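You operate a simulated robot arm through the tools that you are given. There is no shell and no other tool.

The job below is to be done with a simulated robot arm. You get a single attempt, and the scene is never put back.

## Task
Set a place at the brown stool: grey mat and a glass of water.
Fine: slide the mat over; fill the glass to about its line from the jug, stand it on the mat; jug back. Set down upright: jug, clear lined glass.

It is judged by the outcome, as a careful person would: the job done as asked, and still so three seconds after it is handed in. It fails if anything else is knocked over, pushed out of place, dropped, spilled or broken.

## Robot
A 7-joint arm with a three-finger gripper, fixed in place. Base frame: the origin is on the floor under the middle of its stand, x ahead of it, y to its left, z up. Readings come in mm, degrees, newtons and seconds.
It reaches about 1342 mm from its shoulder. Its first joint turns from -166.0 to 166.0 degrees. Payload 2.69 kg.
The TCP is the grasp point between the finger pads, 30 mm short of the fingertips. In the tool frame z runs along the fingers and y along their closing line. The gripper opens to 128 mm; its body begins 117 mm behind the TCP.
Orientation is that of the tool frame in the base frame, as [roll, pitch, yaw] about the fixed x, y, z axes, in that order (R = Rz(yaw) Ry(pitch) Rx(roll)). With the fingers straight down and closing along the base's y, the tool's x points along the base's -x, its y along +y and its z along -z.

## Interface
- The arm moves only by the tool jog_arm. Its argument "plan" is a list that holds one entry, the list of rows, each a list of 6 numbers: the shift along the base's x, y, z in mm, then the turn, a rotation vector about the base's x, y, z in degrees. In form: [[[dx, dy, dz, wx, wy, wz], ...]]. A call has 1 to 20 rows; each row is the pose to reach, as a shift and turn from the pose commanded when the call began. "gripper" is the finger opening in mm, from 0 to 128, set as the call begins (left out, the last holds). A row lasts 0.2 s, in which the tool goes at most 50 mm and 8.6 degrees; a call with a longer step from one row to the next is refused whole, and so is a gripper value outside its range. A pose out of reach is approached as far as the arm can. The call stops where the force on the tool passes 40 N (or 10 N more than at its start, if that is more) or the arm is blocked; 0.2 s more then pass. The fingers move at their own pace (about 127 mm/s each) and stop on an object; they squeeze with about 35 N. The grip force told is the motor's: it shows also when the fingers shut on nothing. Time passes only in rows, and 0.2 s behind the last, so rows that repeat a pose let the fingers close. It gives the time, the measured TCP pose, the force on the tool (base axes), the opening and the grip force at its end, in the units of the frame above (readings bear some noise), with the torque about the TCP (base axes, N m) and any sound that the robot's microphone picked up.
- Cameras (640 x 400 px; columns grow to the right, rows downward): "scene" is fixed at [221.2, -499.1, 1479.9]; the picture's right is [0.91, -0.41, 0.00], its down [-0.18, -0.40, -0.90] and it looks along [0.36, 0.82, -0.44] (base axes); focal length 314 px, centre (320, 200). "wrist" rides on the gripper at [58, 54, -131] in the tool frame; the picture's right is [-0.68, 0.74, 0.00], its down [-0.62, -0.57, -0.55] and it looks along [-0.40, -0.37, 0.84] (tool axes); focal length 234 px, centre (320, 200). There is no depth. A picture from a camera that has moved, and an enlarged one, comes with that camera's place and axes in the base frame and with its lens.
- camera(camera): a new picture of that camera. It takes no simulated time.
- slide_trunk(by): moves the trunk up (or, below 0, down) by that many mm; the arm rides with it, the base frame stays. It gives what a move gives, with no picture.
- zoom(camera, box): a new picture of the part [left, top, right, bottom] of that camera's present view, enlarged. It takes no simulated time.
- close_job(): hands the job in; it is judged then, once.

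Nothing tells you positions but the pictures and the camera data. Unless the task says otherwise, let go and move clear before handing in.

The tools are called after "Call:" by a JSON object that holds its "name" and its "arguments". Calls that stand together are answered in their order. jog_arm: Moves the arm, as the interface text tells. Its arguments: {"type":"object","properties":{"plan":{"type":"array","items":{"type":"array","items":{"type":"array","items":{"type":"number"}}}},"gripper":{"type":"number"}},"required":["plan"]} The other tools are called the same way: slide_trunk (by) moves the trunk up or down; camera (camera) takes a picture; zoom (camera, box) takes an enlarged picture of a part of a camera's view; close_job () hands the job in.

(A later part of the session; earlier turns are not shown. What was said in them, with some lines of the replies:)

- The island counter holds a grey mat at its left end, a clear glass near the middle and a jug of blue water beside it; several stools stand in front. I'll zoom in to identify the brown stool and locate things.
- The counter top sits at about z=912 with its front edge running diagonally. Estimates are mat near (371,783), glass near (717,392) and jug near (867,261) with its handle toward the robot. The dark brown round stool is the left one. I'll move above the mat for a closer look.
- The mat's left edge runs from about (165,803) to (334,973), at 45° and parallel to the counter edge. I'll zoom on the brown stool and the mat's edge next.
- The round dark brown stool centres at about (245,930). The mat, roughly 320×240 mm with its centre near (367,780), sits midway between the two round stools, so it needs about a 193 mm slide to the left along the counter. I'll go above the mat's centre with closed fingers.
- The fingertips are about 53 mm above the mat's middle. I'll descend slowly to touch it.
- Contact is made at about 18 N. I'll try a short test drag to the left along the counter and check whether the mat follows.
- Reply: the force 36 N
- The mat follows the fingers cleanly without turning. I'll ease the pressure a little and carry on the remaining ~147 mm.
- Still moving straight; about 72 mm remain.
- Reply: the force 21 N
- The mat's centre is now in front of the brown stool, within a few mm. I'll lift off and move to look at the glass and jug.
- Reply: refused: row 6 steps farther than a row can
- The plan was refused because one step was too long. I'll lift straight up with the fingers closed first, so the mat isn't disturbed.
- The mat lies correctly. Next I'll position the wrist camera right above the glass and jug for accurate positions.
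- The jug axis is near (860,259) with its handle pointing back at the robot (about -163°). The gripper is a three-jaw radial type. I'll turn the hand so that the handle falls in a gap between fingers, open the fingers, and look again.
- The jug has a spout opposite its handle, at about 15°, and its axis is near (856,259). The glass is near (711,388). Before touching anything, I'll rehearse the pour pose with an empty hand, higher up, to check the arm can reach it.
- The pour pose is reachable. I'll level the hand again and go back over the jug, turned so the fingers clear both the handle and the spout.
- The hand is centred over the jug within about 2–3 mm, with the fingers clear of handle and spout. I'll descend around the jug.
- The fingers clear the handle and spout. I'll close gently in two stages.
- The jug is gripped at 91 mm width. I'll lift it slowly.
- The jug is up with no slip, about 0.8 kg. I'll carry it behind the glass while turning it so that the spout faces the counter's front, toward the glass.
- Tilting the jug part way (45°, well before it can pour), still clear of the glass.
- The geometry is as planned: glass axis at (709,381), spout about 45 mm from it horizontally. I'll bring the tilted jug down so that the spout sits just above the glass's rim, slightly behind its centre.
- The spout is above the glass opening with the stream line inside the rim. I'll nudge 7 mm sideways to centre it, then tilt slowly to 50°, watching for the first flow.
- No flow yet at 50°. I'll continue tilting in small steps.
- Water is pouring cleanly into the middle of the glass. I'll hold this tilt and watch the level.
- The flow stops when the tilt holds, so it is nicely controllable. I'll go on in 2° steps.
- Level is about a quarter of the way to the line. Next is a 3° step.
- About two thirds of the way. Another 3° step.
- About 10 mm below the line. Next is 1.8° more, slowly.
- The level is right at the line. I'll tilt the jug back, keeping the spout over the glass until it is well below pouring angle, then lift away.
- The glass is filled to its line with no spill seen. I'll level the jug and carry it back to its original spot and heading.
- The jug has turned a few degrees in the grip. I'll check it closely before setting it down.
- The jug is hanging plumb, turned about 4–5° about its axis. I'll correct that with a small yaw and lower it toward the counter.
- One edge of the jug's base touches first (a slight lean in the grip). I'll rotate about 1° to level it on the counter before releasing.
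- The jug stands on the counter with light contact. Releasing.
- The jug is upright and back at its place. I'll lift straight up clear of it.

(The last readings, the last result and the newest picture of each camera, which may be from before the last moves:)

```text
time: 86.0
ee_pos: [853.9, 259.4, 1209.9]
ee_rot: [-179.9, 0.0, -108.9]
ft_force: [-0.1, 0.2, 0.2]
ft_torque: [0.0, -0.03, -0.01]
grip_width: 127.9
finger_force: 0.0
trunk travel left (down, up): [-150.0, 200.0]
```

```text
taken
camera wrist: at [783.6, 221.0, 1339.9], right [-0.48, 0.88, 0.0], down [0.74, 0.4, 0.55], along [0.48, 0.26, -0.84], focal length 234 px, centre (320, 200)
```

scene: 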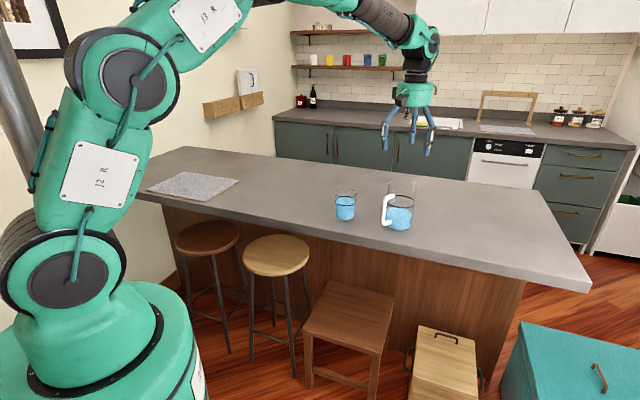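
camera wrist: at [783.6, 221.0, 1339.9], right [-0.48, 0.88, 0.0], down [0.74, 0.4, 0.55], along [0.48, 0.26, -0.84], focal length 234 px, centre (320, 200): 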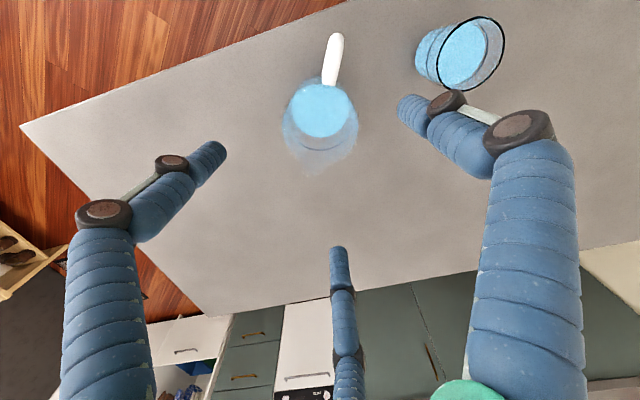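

Next the glass. I'll hover over it with the hand level and check alignment.

Call:
{"name": "jog_arm", "arguments": {"plan": [[[-16, 13, 0, 0, 0, -7.9], [-32, 27, 0, 0, 0, -15.8], [-48, 40, -10, 0, 0, -23.7], [-64, 54, -20, 0, 0, -31.6], [-80, 67, -30, 0, 0, -39.5], [-97, 81, -40, 0, 0, -47.4], [-113, 95, -50, 0, 0, -55.3], [-129, 108, -60, 0, 0, -63.2], [-145, 122, -60, 0, 0, -71], [-145, 122, -60, 0, 0, -71]]], "gripper": 128}}

Call:
{"name": "camera", "arguments": {"camera": "wrist"}}

Call:
{"name": "zoom", "arguments": {"camera": "wrist", "box": [240, 80, 400, 240]}}

Call:
{"name": "zoom", "arguments": {"camera": "scene", "box": [280, 100, 440, 240]}}

```text
time: 88.2
ee_pos: [709.5, 380.9, 1150.7]
ee_rot: [179.9, 0.0, 179.9]
ft_force: [0.3, 0.1, 0.2]
ft_torque: [0.0, -0.02, 0.0]
grip_width: 128.2
finger_force: 0.0
trunk travel left (down, up): [-150.0, 200.0]
```

```text
taken
camera wrist: at [649.7, 434.8, 1281.2], right [0.68, 0.74, 0.0], down [0.61, -0.57, 0.55], along [0.4, -0.37, -0.84], focal length 234 px, centre (320, 200)
```

wrist: 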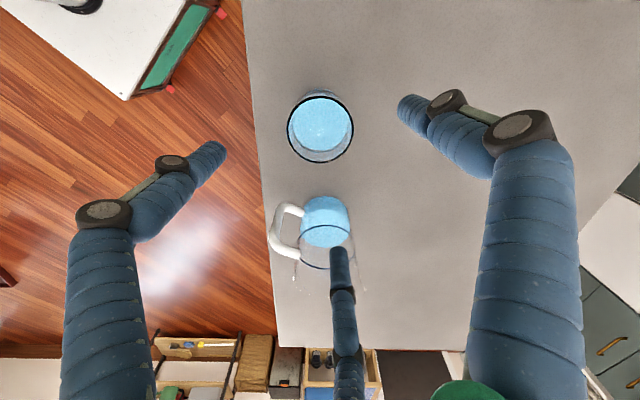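

```text
2.50 times, centred on (320, 160) of wrist
camera zoom: at [649.7, 434.8, 1281.2], right [0.68, 0.74, 0.0], down [0.61, -0.57, 0.55], along [0.4, -0.37, -0.84], focal length 585 px, centre (320, 300)
```

zoom: 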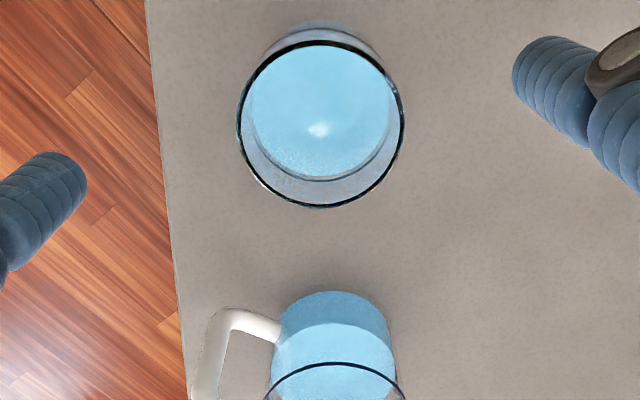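

```text
2.86 times, centred on (360, 170) of scene
camera zoom: at [221.2, -499.1, 1479.9], right [0.91, -0.41, 0.0], down [-0.18, -0.4, -0.9], along [0.36, 0.82, -0.44], focal length 898 px, centre (206, 286)
```

zoom: 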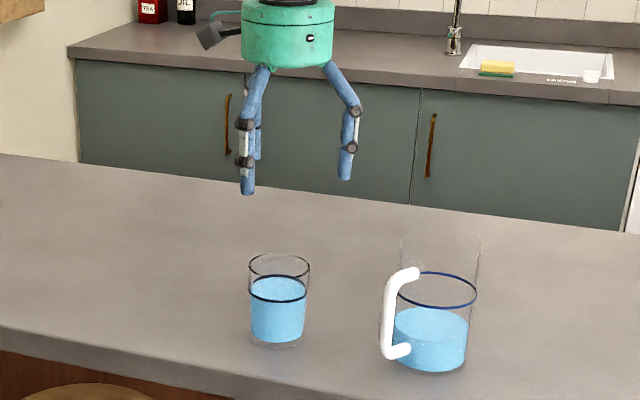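

Glass axis is at (708,382), hand within 2 mm. Descending around it.

Call:
{"name": "jog_arm", "arguments": {"plan": [[[-0.5, 0.3, -15, 0, 0, 0], [-1, 0.6, -35, 0, 0, 0], [-1.5, 1, -55, 0, 0, 0], [-1.5, 1, -75, 0, 0, 0], [-1.5, 1, -95, 0, 0, 0], [-1.5, 1, -115, 0, 0, 0], [-1.5, 1, -135, 0, 0, 0], [-1.5, 1, -153, 0, 0, 0], [-1.5, 1, -168, 0, 0, 0], [-1.5, 1, -180, 0, 0, 0], [-1.5, 1, -186, 0, 0, 0], [-1.5, 1, -186, 0, 0, 0]]], "gripper": 128}}

Call:
{"name": "zoom", "arguments": {"camera": "scene", "box": [290, 140, 400, 230]}}

Call:
{"name": "camera", "arguments": {"camera": "wrist"}}

```text
time: 90.8
ee_pos: [706.9, 381.1, 963.9]
ee_rot: [180.0, 0.1, -180.0]
ft_force: [0.5, -0.1, 0.2]
ft_torque: [-0.02, 0.03, -0.01]
grip_width: 128.2
finger_force: 0.0
trunk travel left (down, up): [-150.0, 200.0]
```

```text
4.44 times, centred on (345, 185) of scene
camera zoom: at [221.2, -499.1, 1479.9], right [0.91, -0.41, 0.0], down [-0.18, -0.4, -0.9], along [0.36, 0.82, -0.44], focal length 1397 px, centre (209, 267)
```

zoom: 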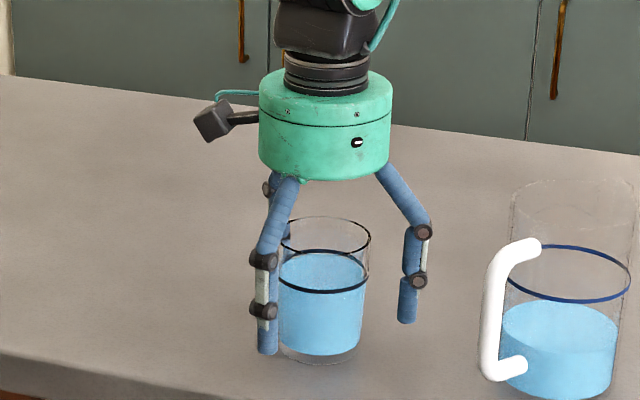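

```text
taken
camera wrist: at [648.7, 434.9, 1094.5], right [0.68, 0.74, 0.0], down [0.62, -0.57, 0.55], along [0.4, -0.37, -0.84], focal length 234 px, centre (320, 200)
```

wrist: 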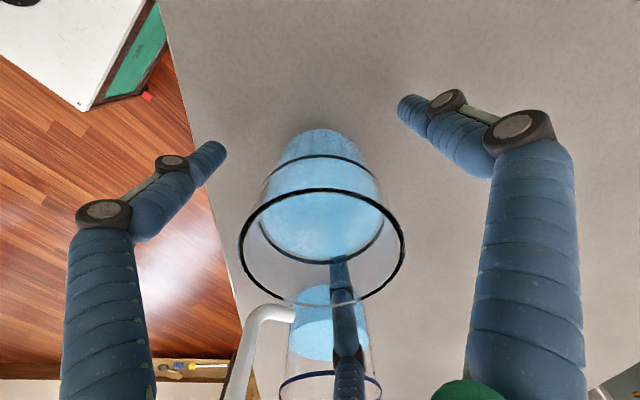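

The fingers are around the glass. Closing in two stages.

Call:
{"name": "jog_arm", "arguments": {"plan": [[[0, 0, 0, 0, 0, 0], [0, 0, 0, 0, 0, 0]]], "gripper": 84}}

Call:
{"name": "jog_arm", "arguments": {"plan": [[[0, 0, 0, 0, 0, 0], [0, 0, 0, 0, 0, 0], [0, 0, 0, 0, 0, 0], [0, 0, 0, 0, 0, 0]]], "gripper": 0}}

Call:
{"name": "zoom", "arguments": {"camera": "scene", "box": [290, 140, 400, 230]}}

Call:
{"name": "camera", "arguments": {"camera": "wrist"}}

```text
time: 91.4
ee_pos: [707.5, 381.6, 964.5]
ee_rot: [179.9, -0.1, 180.0]
ft_force: [0.0, 0.1, 0.0]
ft_torque: [0.0, 0.02, -0.02]
grip_width: 83.7
finger_force: 0.1
trunk travel left (down, up): [-150.0, 200.0]
```

```text
time: 92.4
ee_pos: [706.7, 381.8, 964.3]
ee_rot: [-180.0, 0.0, -180.0]
ft_force: [2.7, -1.5, 3.6]
ft_torque: [-0.11, 0.11, 0.06]
grip_width: 70.9
finger_force: 35.2
trunk travel left (down, up): [-150.0, 200.0]
```

```text
4.44 times, centred on (345, 185) of scene
camera zoom: at [221.2, -499.1, 1479.9], right [0.91, -0.41, 0.0], down [-0.18, -0.4, -0.9], along [0.36, 0.82, -0.44], focal length 1397 px, centre (209, 267)
```

zoom: 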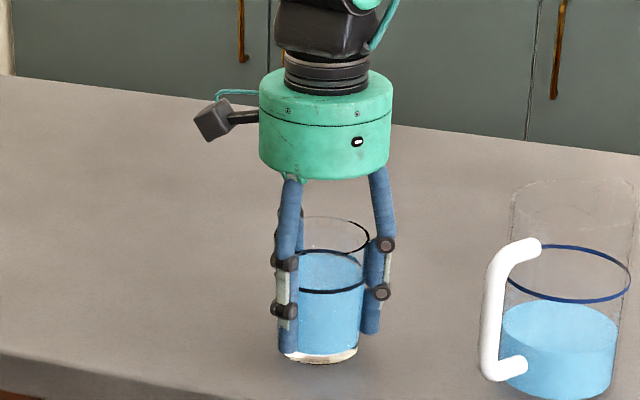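

```text
taken
camera wrist: at [648.8, 434.8, 1095.0], right [0.68, 0.74, 0.0], down [0.62, -0.57, 0.55], along [0.4, -0.37, -0.84], focal length 234 px, centre (320, 200)
```

wrist: 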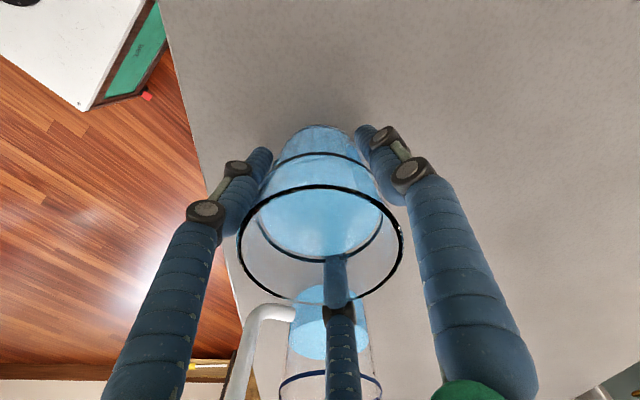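

A firm grip at 71 mm. Lifting the glass gently.

Call:
{"name": "jog_arm", "arguments": {"plan": [[[0, 0, 2, 0, 0, 0], [0, 0, 6, 0, 0, 0], [0, 0, 12, 0, 0, 0], [0, 0, 20, 0, 0, 0], [0, 0, 29, 0, 0, 0], [0, 0, 39, 0, 0, 0], [0, 0, 49, 0, 0, 0], [0, 0, 58, 0, 0, 0], [0, 0, 65, 0, 0, 0], [0, 0, 69, 0, 0, 0], [0, 0, 70, 0, 0, 0], [0, 0, 70, 0, 0, 0]]], "gripper": 0}}

Call:
{"name": "camera", "arguments": {"camera": "scene"}}

Call:
{"name": "camera", "arguments": {"camera": "wrist"}}

```text
time: 95.0
ee_pos: [707.0, 380.1, 1034.3]
ee_rot: [179.9, 0.1, 180.0]
ft_force: [-0.8, 0.5, -4.8]
ft_torque: [0.0, 0.0, -0.01]
grip_width: 71.0
finger_force: 35.1
trunk travel left (down, up): [-150.0, 200.0]
```

```text
taken
```

scene: 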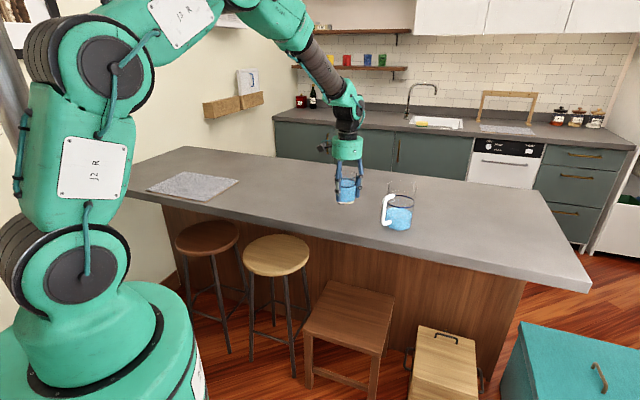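

```text
taken
camera wrist: at [649.4, 434.5, 1164.7], right [0.68, 0.74, 0.0], down [0.62, -0.57, 0.55], along [0.4, -0.37, -0.84], focal length 234 px, centre (320, 200)
```

wrist: 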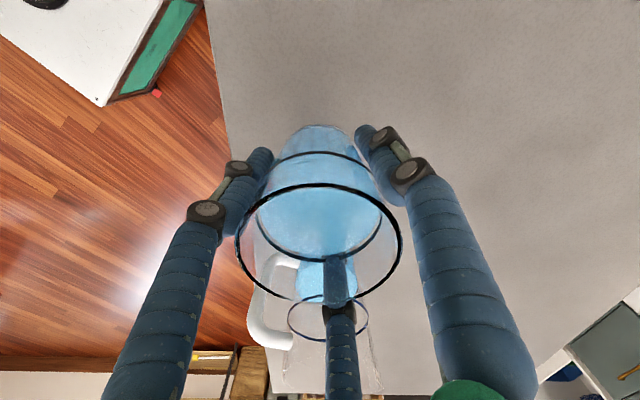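

Carrying the glass level toward the mat with gentle ramps.

Call:
{"name": "jog_arm", "arguments": {"plan": [[[-1.3, 1.5, 0, 0, 0, 0], [-4.7, 5.2, 0, 0, 0, 0], [-10, 11.2, 0, 0, 0, 0], [-17.3, 19.4, 0, 0, 0, 0], [-26.6, 29.9, 0, 0, 0, 0], [-37.9, 42.6, 0, 0, 0, 0], [-51.2, 57.5, 0, 0, 0, 0], [-65.8, 74, 0, 0, 0, 0], [-81.1, 91.1, 0, 0, 0, 0], [-96.4, 108.3, 0, 0, 0, 0], [-111.7, 125.5, 0, 0, 0, 0], [-127, 142.7, 0, 0, 0, 0], [-142.3, 159.9, 0, 0, 0, 0], [-156.9, 176.3, 0, 0, 0, 0], [-170.2, 191.2, 0, 0, 0, 0], [-181.5, 203.9, 0, 0, 0, 0], [-190.9, 214.4, 0, 0, 0, 0], [-197.5, 221.9, 0, 0, 0, 0], [-201.5, 226.3, 0, 0, 0, 0], [-203.5, 228.6, 0, 0, 0, 0]]], "gripper": 0}}

Call:
{"name": "camera", "arguments": {"camera": "scene"}}

```text
time: 99.2
ee_pos: [502.9, 609.1, 1034.2]
ee_rot: [179.9, 0.0, 180.0]
ft_force: [0.2, -0.2, -3.4]
ft_torque: [0.04, -0.02, -0.01]
grip_width: 70.3
finger_force: 35.1
trunk travel left (down, up): [-150.0, 200.0]
```

```text
taken
```

scene: 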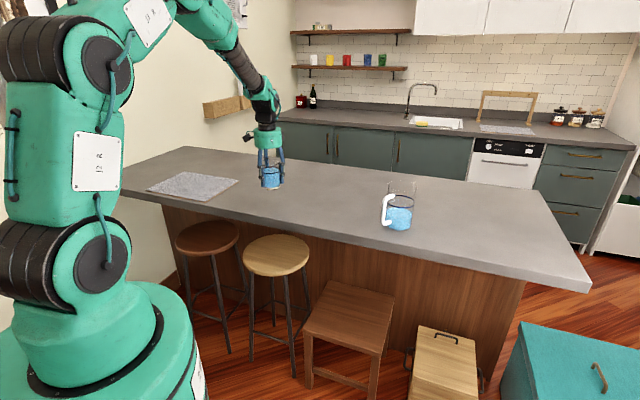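

Call:
{"name": "jog_arm", "arguments": {"plan": [[[-2, 2.2, 0, 0, 0, 0], [-7.3, 8.2, 0, 0, 0, 0], [-15.9, 17.9, 0, 0, 0, 0], [-27.9, 31.4, 0, 0, 0, 0], [-43.2, 48.6, 0, 0, 0, 0], [-61.1, 68.8, 0, 0, 0, 0], [-80.3, 90.4, 0, 0, 0, 0], [-100.3, 112.9, 0, 0, 0, 0], [-120.2, 135.3, 0, 0, 0, 0], [-140.1, 157.7, 0, 0, 0, 0], [-160, 180.1, 0, 0, 0, 0], [-179.9, 202.6, 0, 0, 0, 0], [-199.2, 224.3, 0, 0, 0, 0], [-217.1, 244.4, 0, 0, 0, 0], [-233.1, 262.4, 0, 0, 0, 0], [-246.3, 277.3, 0, 0, 0, 0], [-256.3, 288.5, 0, 0, 0, 0], [-263.6, 296.8, 0, 0, 0, 0], [-268.3, 302, 0, 0, 0, 0], [-270.9, 305, 0, 0, 0, 0]]], "gripper": 0}}

Call:
{"name": "zoom", "arguments": {"camera": "scene", "box": [120, 120, 280, 240]}}

Call:
{"name": "camera", "arguments": {"camera": "wrist"}}

```text
time: 103.4
ee_pos: [232.3, 917.0, 1033.0]
ee_rot: [180.0, 0.0, 180.0]
ft_force: [0.1, 0.2, -4.0]
ft_torque: [0.02, 0.01, 0.02]
grip_width: 70.3
finger_force: 34.8
trunk travel left (down, up): [-150.0, 200.0]
```

```text
3.33 times, centred on (200, 180) of scene
camera zoom: at [221.2, -499.1, 1479.9], right [0.91, -0.41, 0.0], down [-0.18, -0.4, -0.9], along [0.36, 0.82, -0.44], focal length 1048 px, centre (720, 267)
```

zoom: 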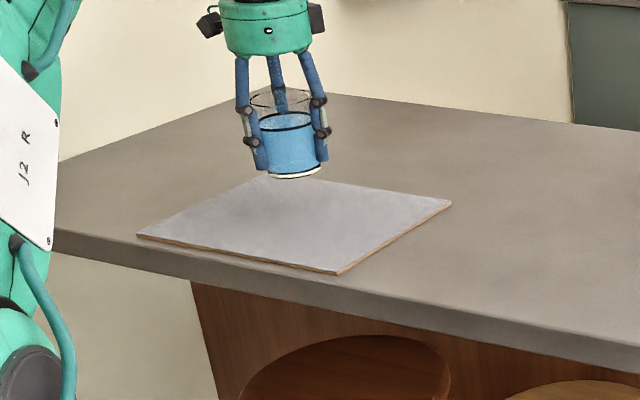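

```text
taken
camera wrist: at [174.7, 969.7, 1163.7], right [0.68, 0.74, 0.0], down [0.62, -0.57, 0.55], along [0.4, -0.37, -0.84], focal length 234 px, centre (320, 200)
```

wrist: 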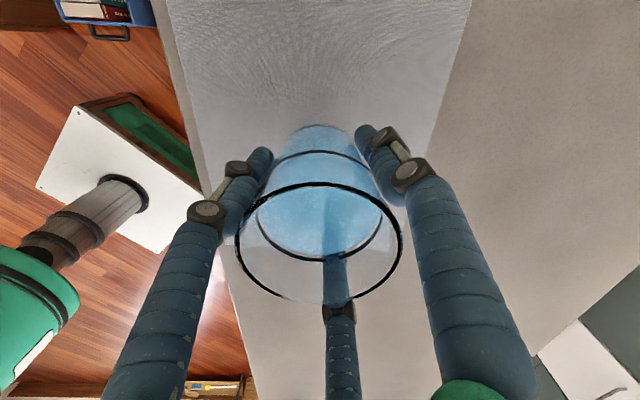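

The glass is right above the mat's centre. Lowering gently.

Call:
{"name": "jog_arm", "arguments": {"plan": [[[0, 0, -3, 0, 0, 0], [0, 0, -8, 0, 0, 0], [0, 0, -15, 0, 0, 0], [0, 0, -24, 0, 0, 0], [0, 0, -33, 0, 0, 0], [0, 0, -41, 0, 0, 0], [0, 0, -48, 0, 0, 0], [0, 0, -53, 0, 0, 0], [0, 0, -56, 0, 0, 0], [0, 0, -58, 0, 0, 0], [0, 0, -59, 0, 0, 0], [0, 0, -60, 0, 0, 0], [0, 0, -60, 0, 0, 0]]], "gripper": 0}}

Call:
{"name": "zoom", "arguments": {"camera": "scene", "box": [160, 140, 240, 210]}}

```text
time: 106.2
ee_pos: [232.6, 915.1, 973.4]
ee_rot: [-180.0, 0.0, 180.0]
ft_force: [0.4, 0.6, -3.8]
ft_torque: [-0.02, 0.0, 0.0]
grip_width: 70.3
finger_force: 34.8
trunk travel left (down, up): [-150.0, 200.0]
```

```text
5.71 times, centred on (200, 175) of scene
camera zoom: at [221.2, -499.1, 1479.9], right [0.91, -0.41, 0.0], down [-0.18, -0.4, -0.9], along [0.36, 0.82, -0.44], focal length 1796 px, centre (1006, 343)
```

zoom: 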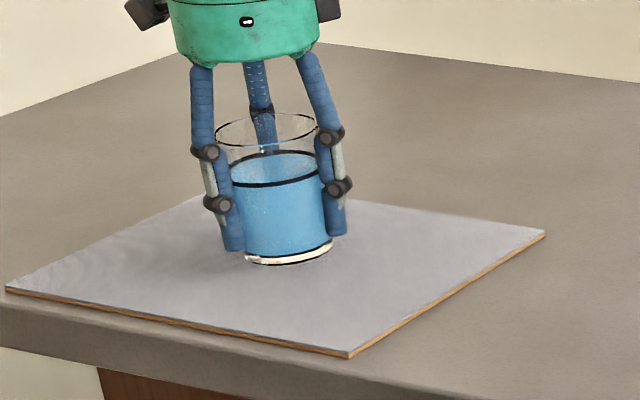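

Call:
{"name": "jog_arm", "arguments": {"plan": [[[0, 0, -1, 0, 0, 0], [0, 0, -2, 0, 0, 0], [0, 0, -3, 0, 0, 0], [0, 0, -3, 0, 0, 0]]], "gripper": 0}}

```text
time: 107.2
ee_pos: [232.7, 915.2, 971.2]
ee_rot: [-179.9, 0.0, -180.0]
ft_force: [0.5, -0.3, -2.1]
ft_torque: [0.0, 0.06, -0.02]
grip_width: 70.5
finger_force: 35.3
trunk travel left (down, up): [-150.0, 200.0]
```

Call:
{"name": "jog_arm", "arguments": {"plan": [[[0, 0, -0.5, 0, 0, 0], [0, 0, -1, 0, 0, 0], [0, 0, -1, 0, 0, 0]]], "gripper": 0}}

```text
time: 108.0
ee_pos: [233.1, 913.9, 970.7]
ee_rot: [179.9, 0.0, -179.9]
ft_force: [2.3, 1.1, 6.6]
ft_torque: [-0.07, 0.26, -0.02]
grip_width: 70.4
finger_force: 34.9
trunk travel left (down, up): [-150.0, 200.0]
```

The glass rests on the mat. I'll ease the load and release.

Call:
{"name": "jog_arm", "arguments": {"plan": [[[0, 0, 0.4, 0, 0, 0], [0, 0, 0.4, 0, 0, 0]]], "gripper": 0}}

Call:
{"name": "jog_arm", "arguments": {"plan": [[[0, 0, 0, 0, 0, 0], [0, 0, 0, 0, 0, 0], [0, 0, 0, 0, 0, 0]]], "gripper": 82}}

Call:
{"name": "jog_arm", "arguments": {"plan": [[[0, 0, 0, 0, 0, 0], [0, 0, 0, 0, 0, 0], [0, 0, 0, 0, 0, 0]]], "gripper": 128}}

Call:
{"name": "zoom", "arguments": {"camera": "scene", "box": [160, 140, 240, 210]}}

Call:
{"name": "camera", "arguments": {"camera": "wrist"}}

```text
time: 108.6
ee_pos: [233.4, 916.3, 970.3]
ee_rot: [-179.9, 0.1, -180.0]
ft_force: [0.5, 4.4, 6.9]
ft_torque: [0.08, 0.29, -0.14]
grip_width: 70.3
finger_force: 34.7
trunk travel left (down, up): [-150.0, 200.0]
```

```text
time: 109.4
ee_pos: [232.4, 913.8, 971.0]
ee_rot: [180.0, 0.1, -180.0]
ft_force: [0.1, 0.3, -0.3]
ft_torque: [0.01, 0.04, -0.04]
grip_width: 82.2
finger_force: 0.0
trunk travel left (down, up): [-150.0, 200.0]
```

```text
time: 110.2
ee_pos: [232.6, 913.7, 970.2]
ee_rot: [-180.0, 0.0, -180.0]
ft_force: [0.2, -0.2, 0.9]
ft_torque: [0.0, 0.02, 0.0]
grip_width: 128.2
finger_force: 0.1
trunk travel left (down, up): [-150.0, 200.0]
```

```text
5.71 times, centred on (200, 175) of scene
camera zoom: at [221.2, -499.1, 1479.9], right [0.91, -0.41, 0.0], down [-0.18, -0.4, -0.9], along [0.36, 0.82, -0.44], focal length 1796 px, centre (1006, 343)
```

zoom: 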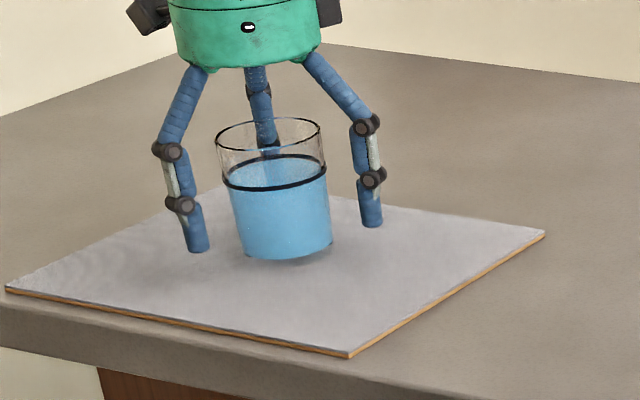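

```text
taken
camera wrist: at [174.6, 968.2, 1100.6], right [0.68, 0.74, 0.0], down [0.62, -0.57, 0.55], along [0.4, -0.37, -0.84], focal length 234 px, centre (320, 200)
```

wrist: 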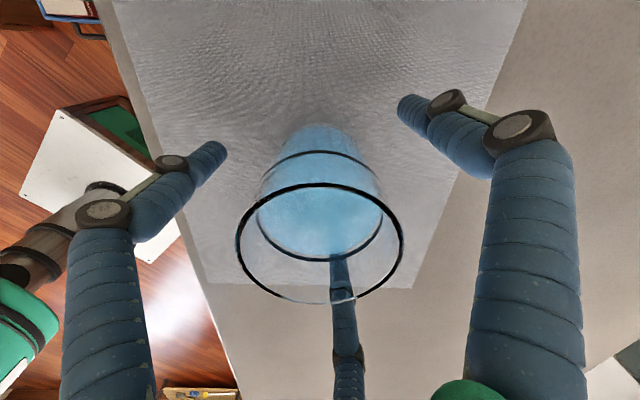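

The glass stands upright on the mat. I'll lift straight up and move clear.

Call:
{"name": "jog_arm", "arguments": {"plan": [[[0, 0, 8, 0, 0, 0], [0, 0, 22, 0, 0, 0], [0, 0, 40, 0, 0, 0], [0, 0, 60, 0, 0, 0], [0, 0, 85, 0, 0, 0], [0, 0, 115, 0, 0, 0], [0, 0, 150, 0, 0, 0], [0, 0, 190, 0, 0, 0], [0, 0, 230, 0, 0, 0], [20, -30, 260, 0, 0, 0], [45, -65, 280, 0, 0, 0], [70, -105, 290, 0, 0, 0], [95, -145, 300, 0, 0, 0], [120, -185, 300, 0, 0, 0], [145, -225, 300, 0, 0, 0], [170, -265, 300, 0, 0, 0], [195, -305, 300, 0, 0, 0], [220, -345, 300, 0, 0, 0], [240, -385, 300, 0, 0, 0], [240, -385, 300, 0, 0, 0]]], "gripper": 128}}

Call:
{"name": "camera", "arguments": {"camera": "scene"}}

Call:
{"name": "zoom", "arguments": {"camera": "scene", "box": [140, 140, 260, 220]}}

Call:
{"name": "zoom", "arguments": {"camera": "scene", "box": [320, 150, 440, 250]}}

```text
time: 114.4
ee_pos: [474.2, 528.3, 1270.5]
ee_rot: [-179.9, -0.1, -179.9]
ft_force: [-0.6, -0.7, 1.0]
ft_torque: [0.1, 0.03, 0.01]
grip_width: 128.0
finger_force: 0.1
trunk travel left (down, up): [-150.0, 200.0]
```

```text
taken
```

scene: 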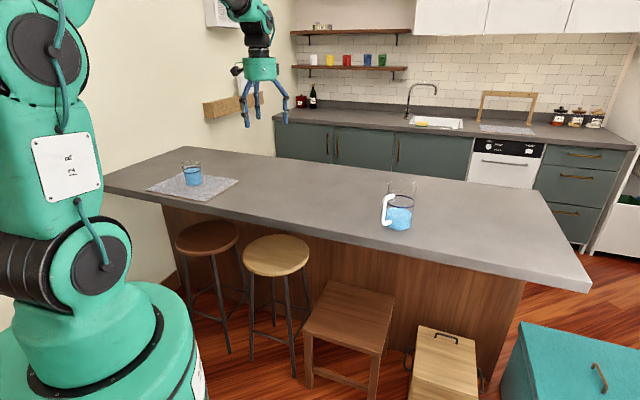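

```text
5.00 times, centred on (200, 180) of scene
camera zoom: at [221.2, -499.1, 1479.9], right [0.91, -0.41, 0.0], down [-0.18, -0.4, -0.9], along [0.36, 0.82, -0.44], focal length 1571 px, centre (920, 300)
```

zoom: 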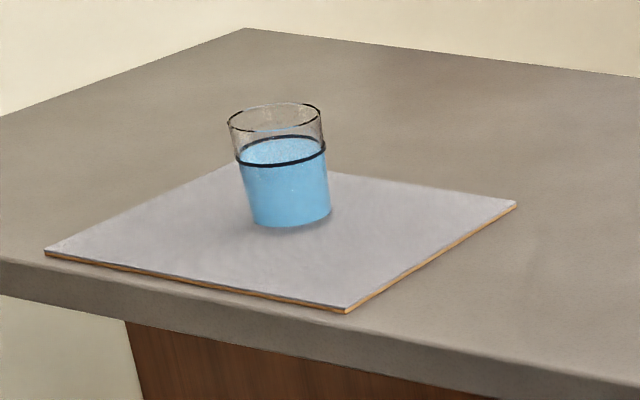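

```text
4.00 times, centred on (380, 200) of scene
camera zoom: at [221.2, -499.1, 1479.9], right [0.91, -0.41, 0.0], down [-0.18, -0.4, -0.9], along [0.36, 0.82, -0.44], focal length 1257 px, centre (80, 200)
```

zoom: 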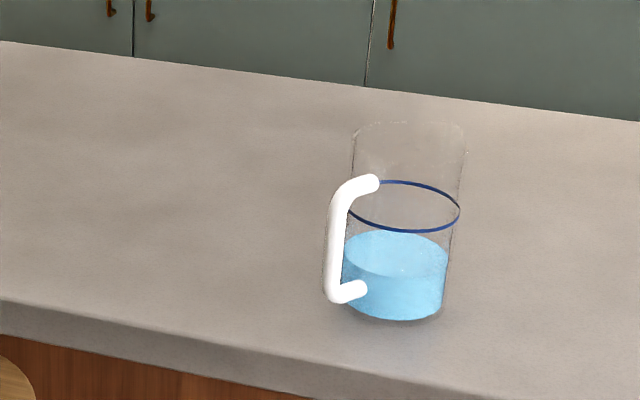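

Everything checks out. The mat and the filled glass, level at its line, are in front of the brown round stool. The jug is upright at its original spot, and nothing has spilled. The arm is clear and the gripper is empty, so I'm handing in.

Call:
{"name": "close_job", "arguments": {}}

```text
The job is handed in.
```

The place is set at the brown stool, and I've handed the job in. No result has come back yet.

- **Stool:** I took "brown stool" to mean the round, dark brown one on the left. The low square stool is brownish too, but it's too low for the counter.
- **Mat:** I slid it about 190 mm to the left, so its centre is in front of that stool, within a few mm by the pictures.
- **Glass:** It's filled to its line and stands upright in the middle of the mat.
- **Jug:** It's back upright in its original spot, with its handle facing the same way as before.

The last pictures show no spilled water and nothing else moved. The gripper is empty and clear of the counter.
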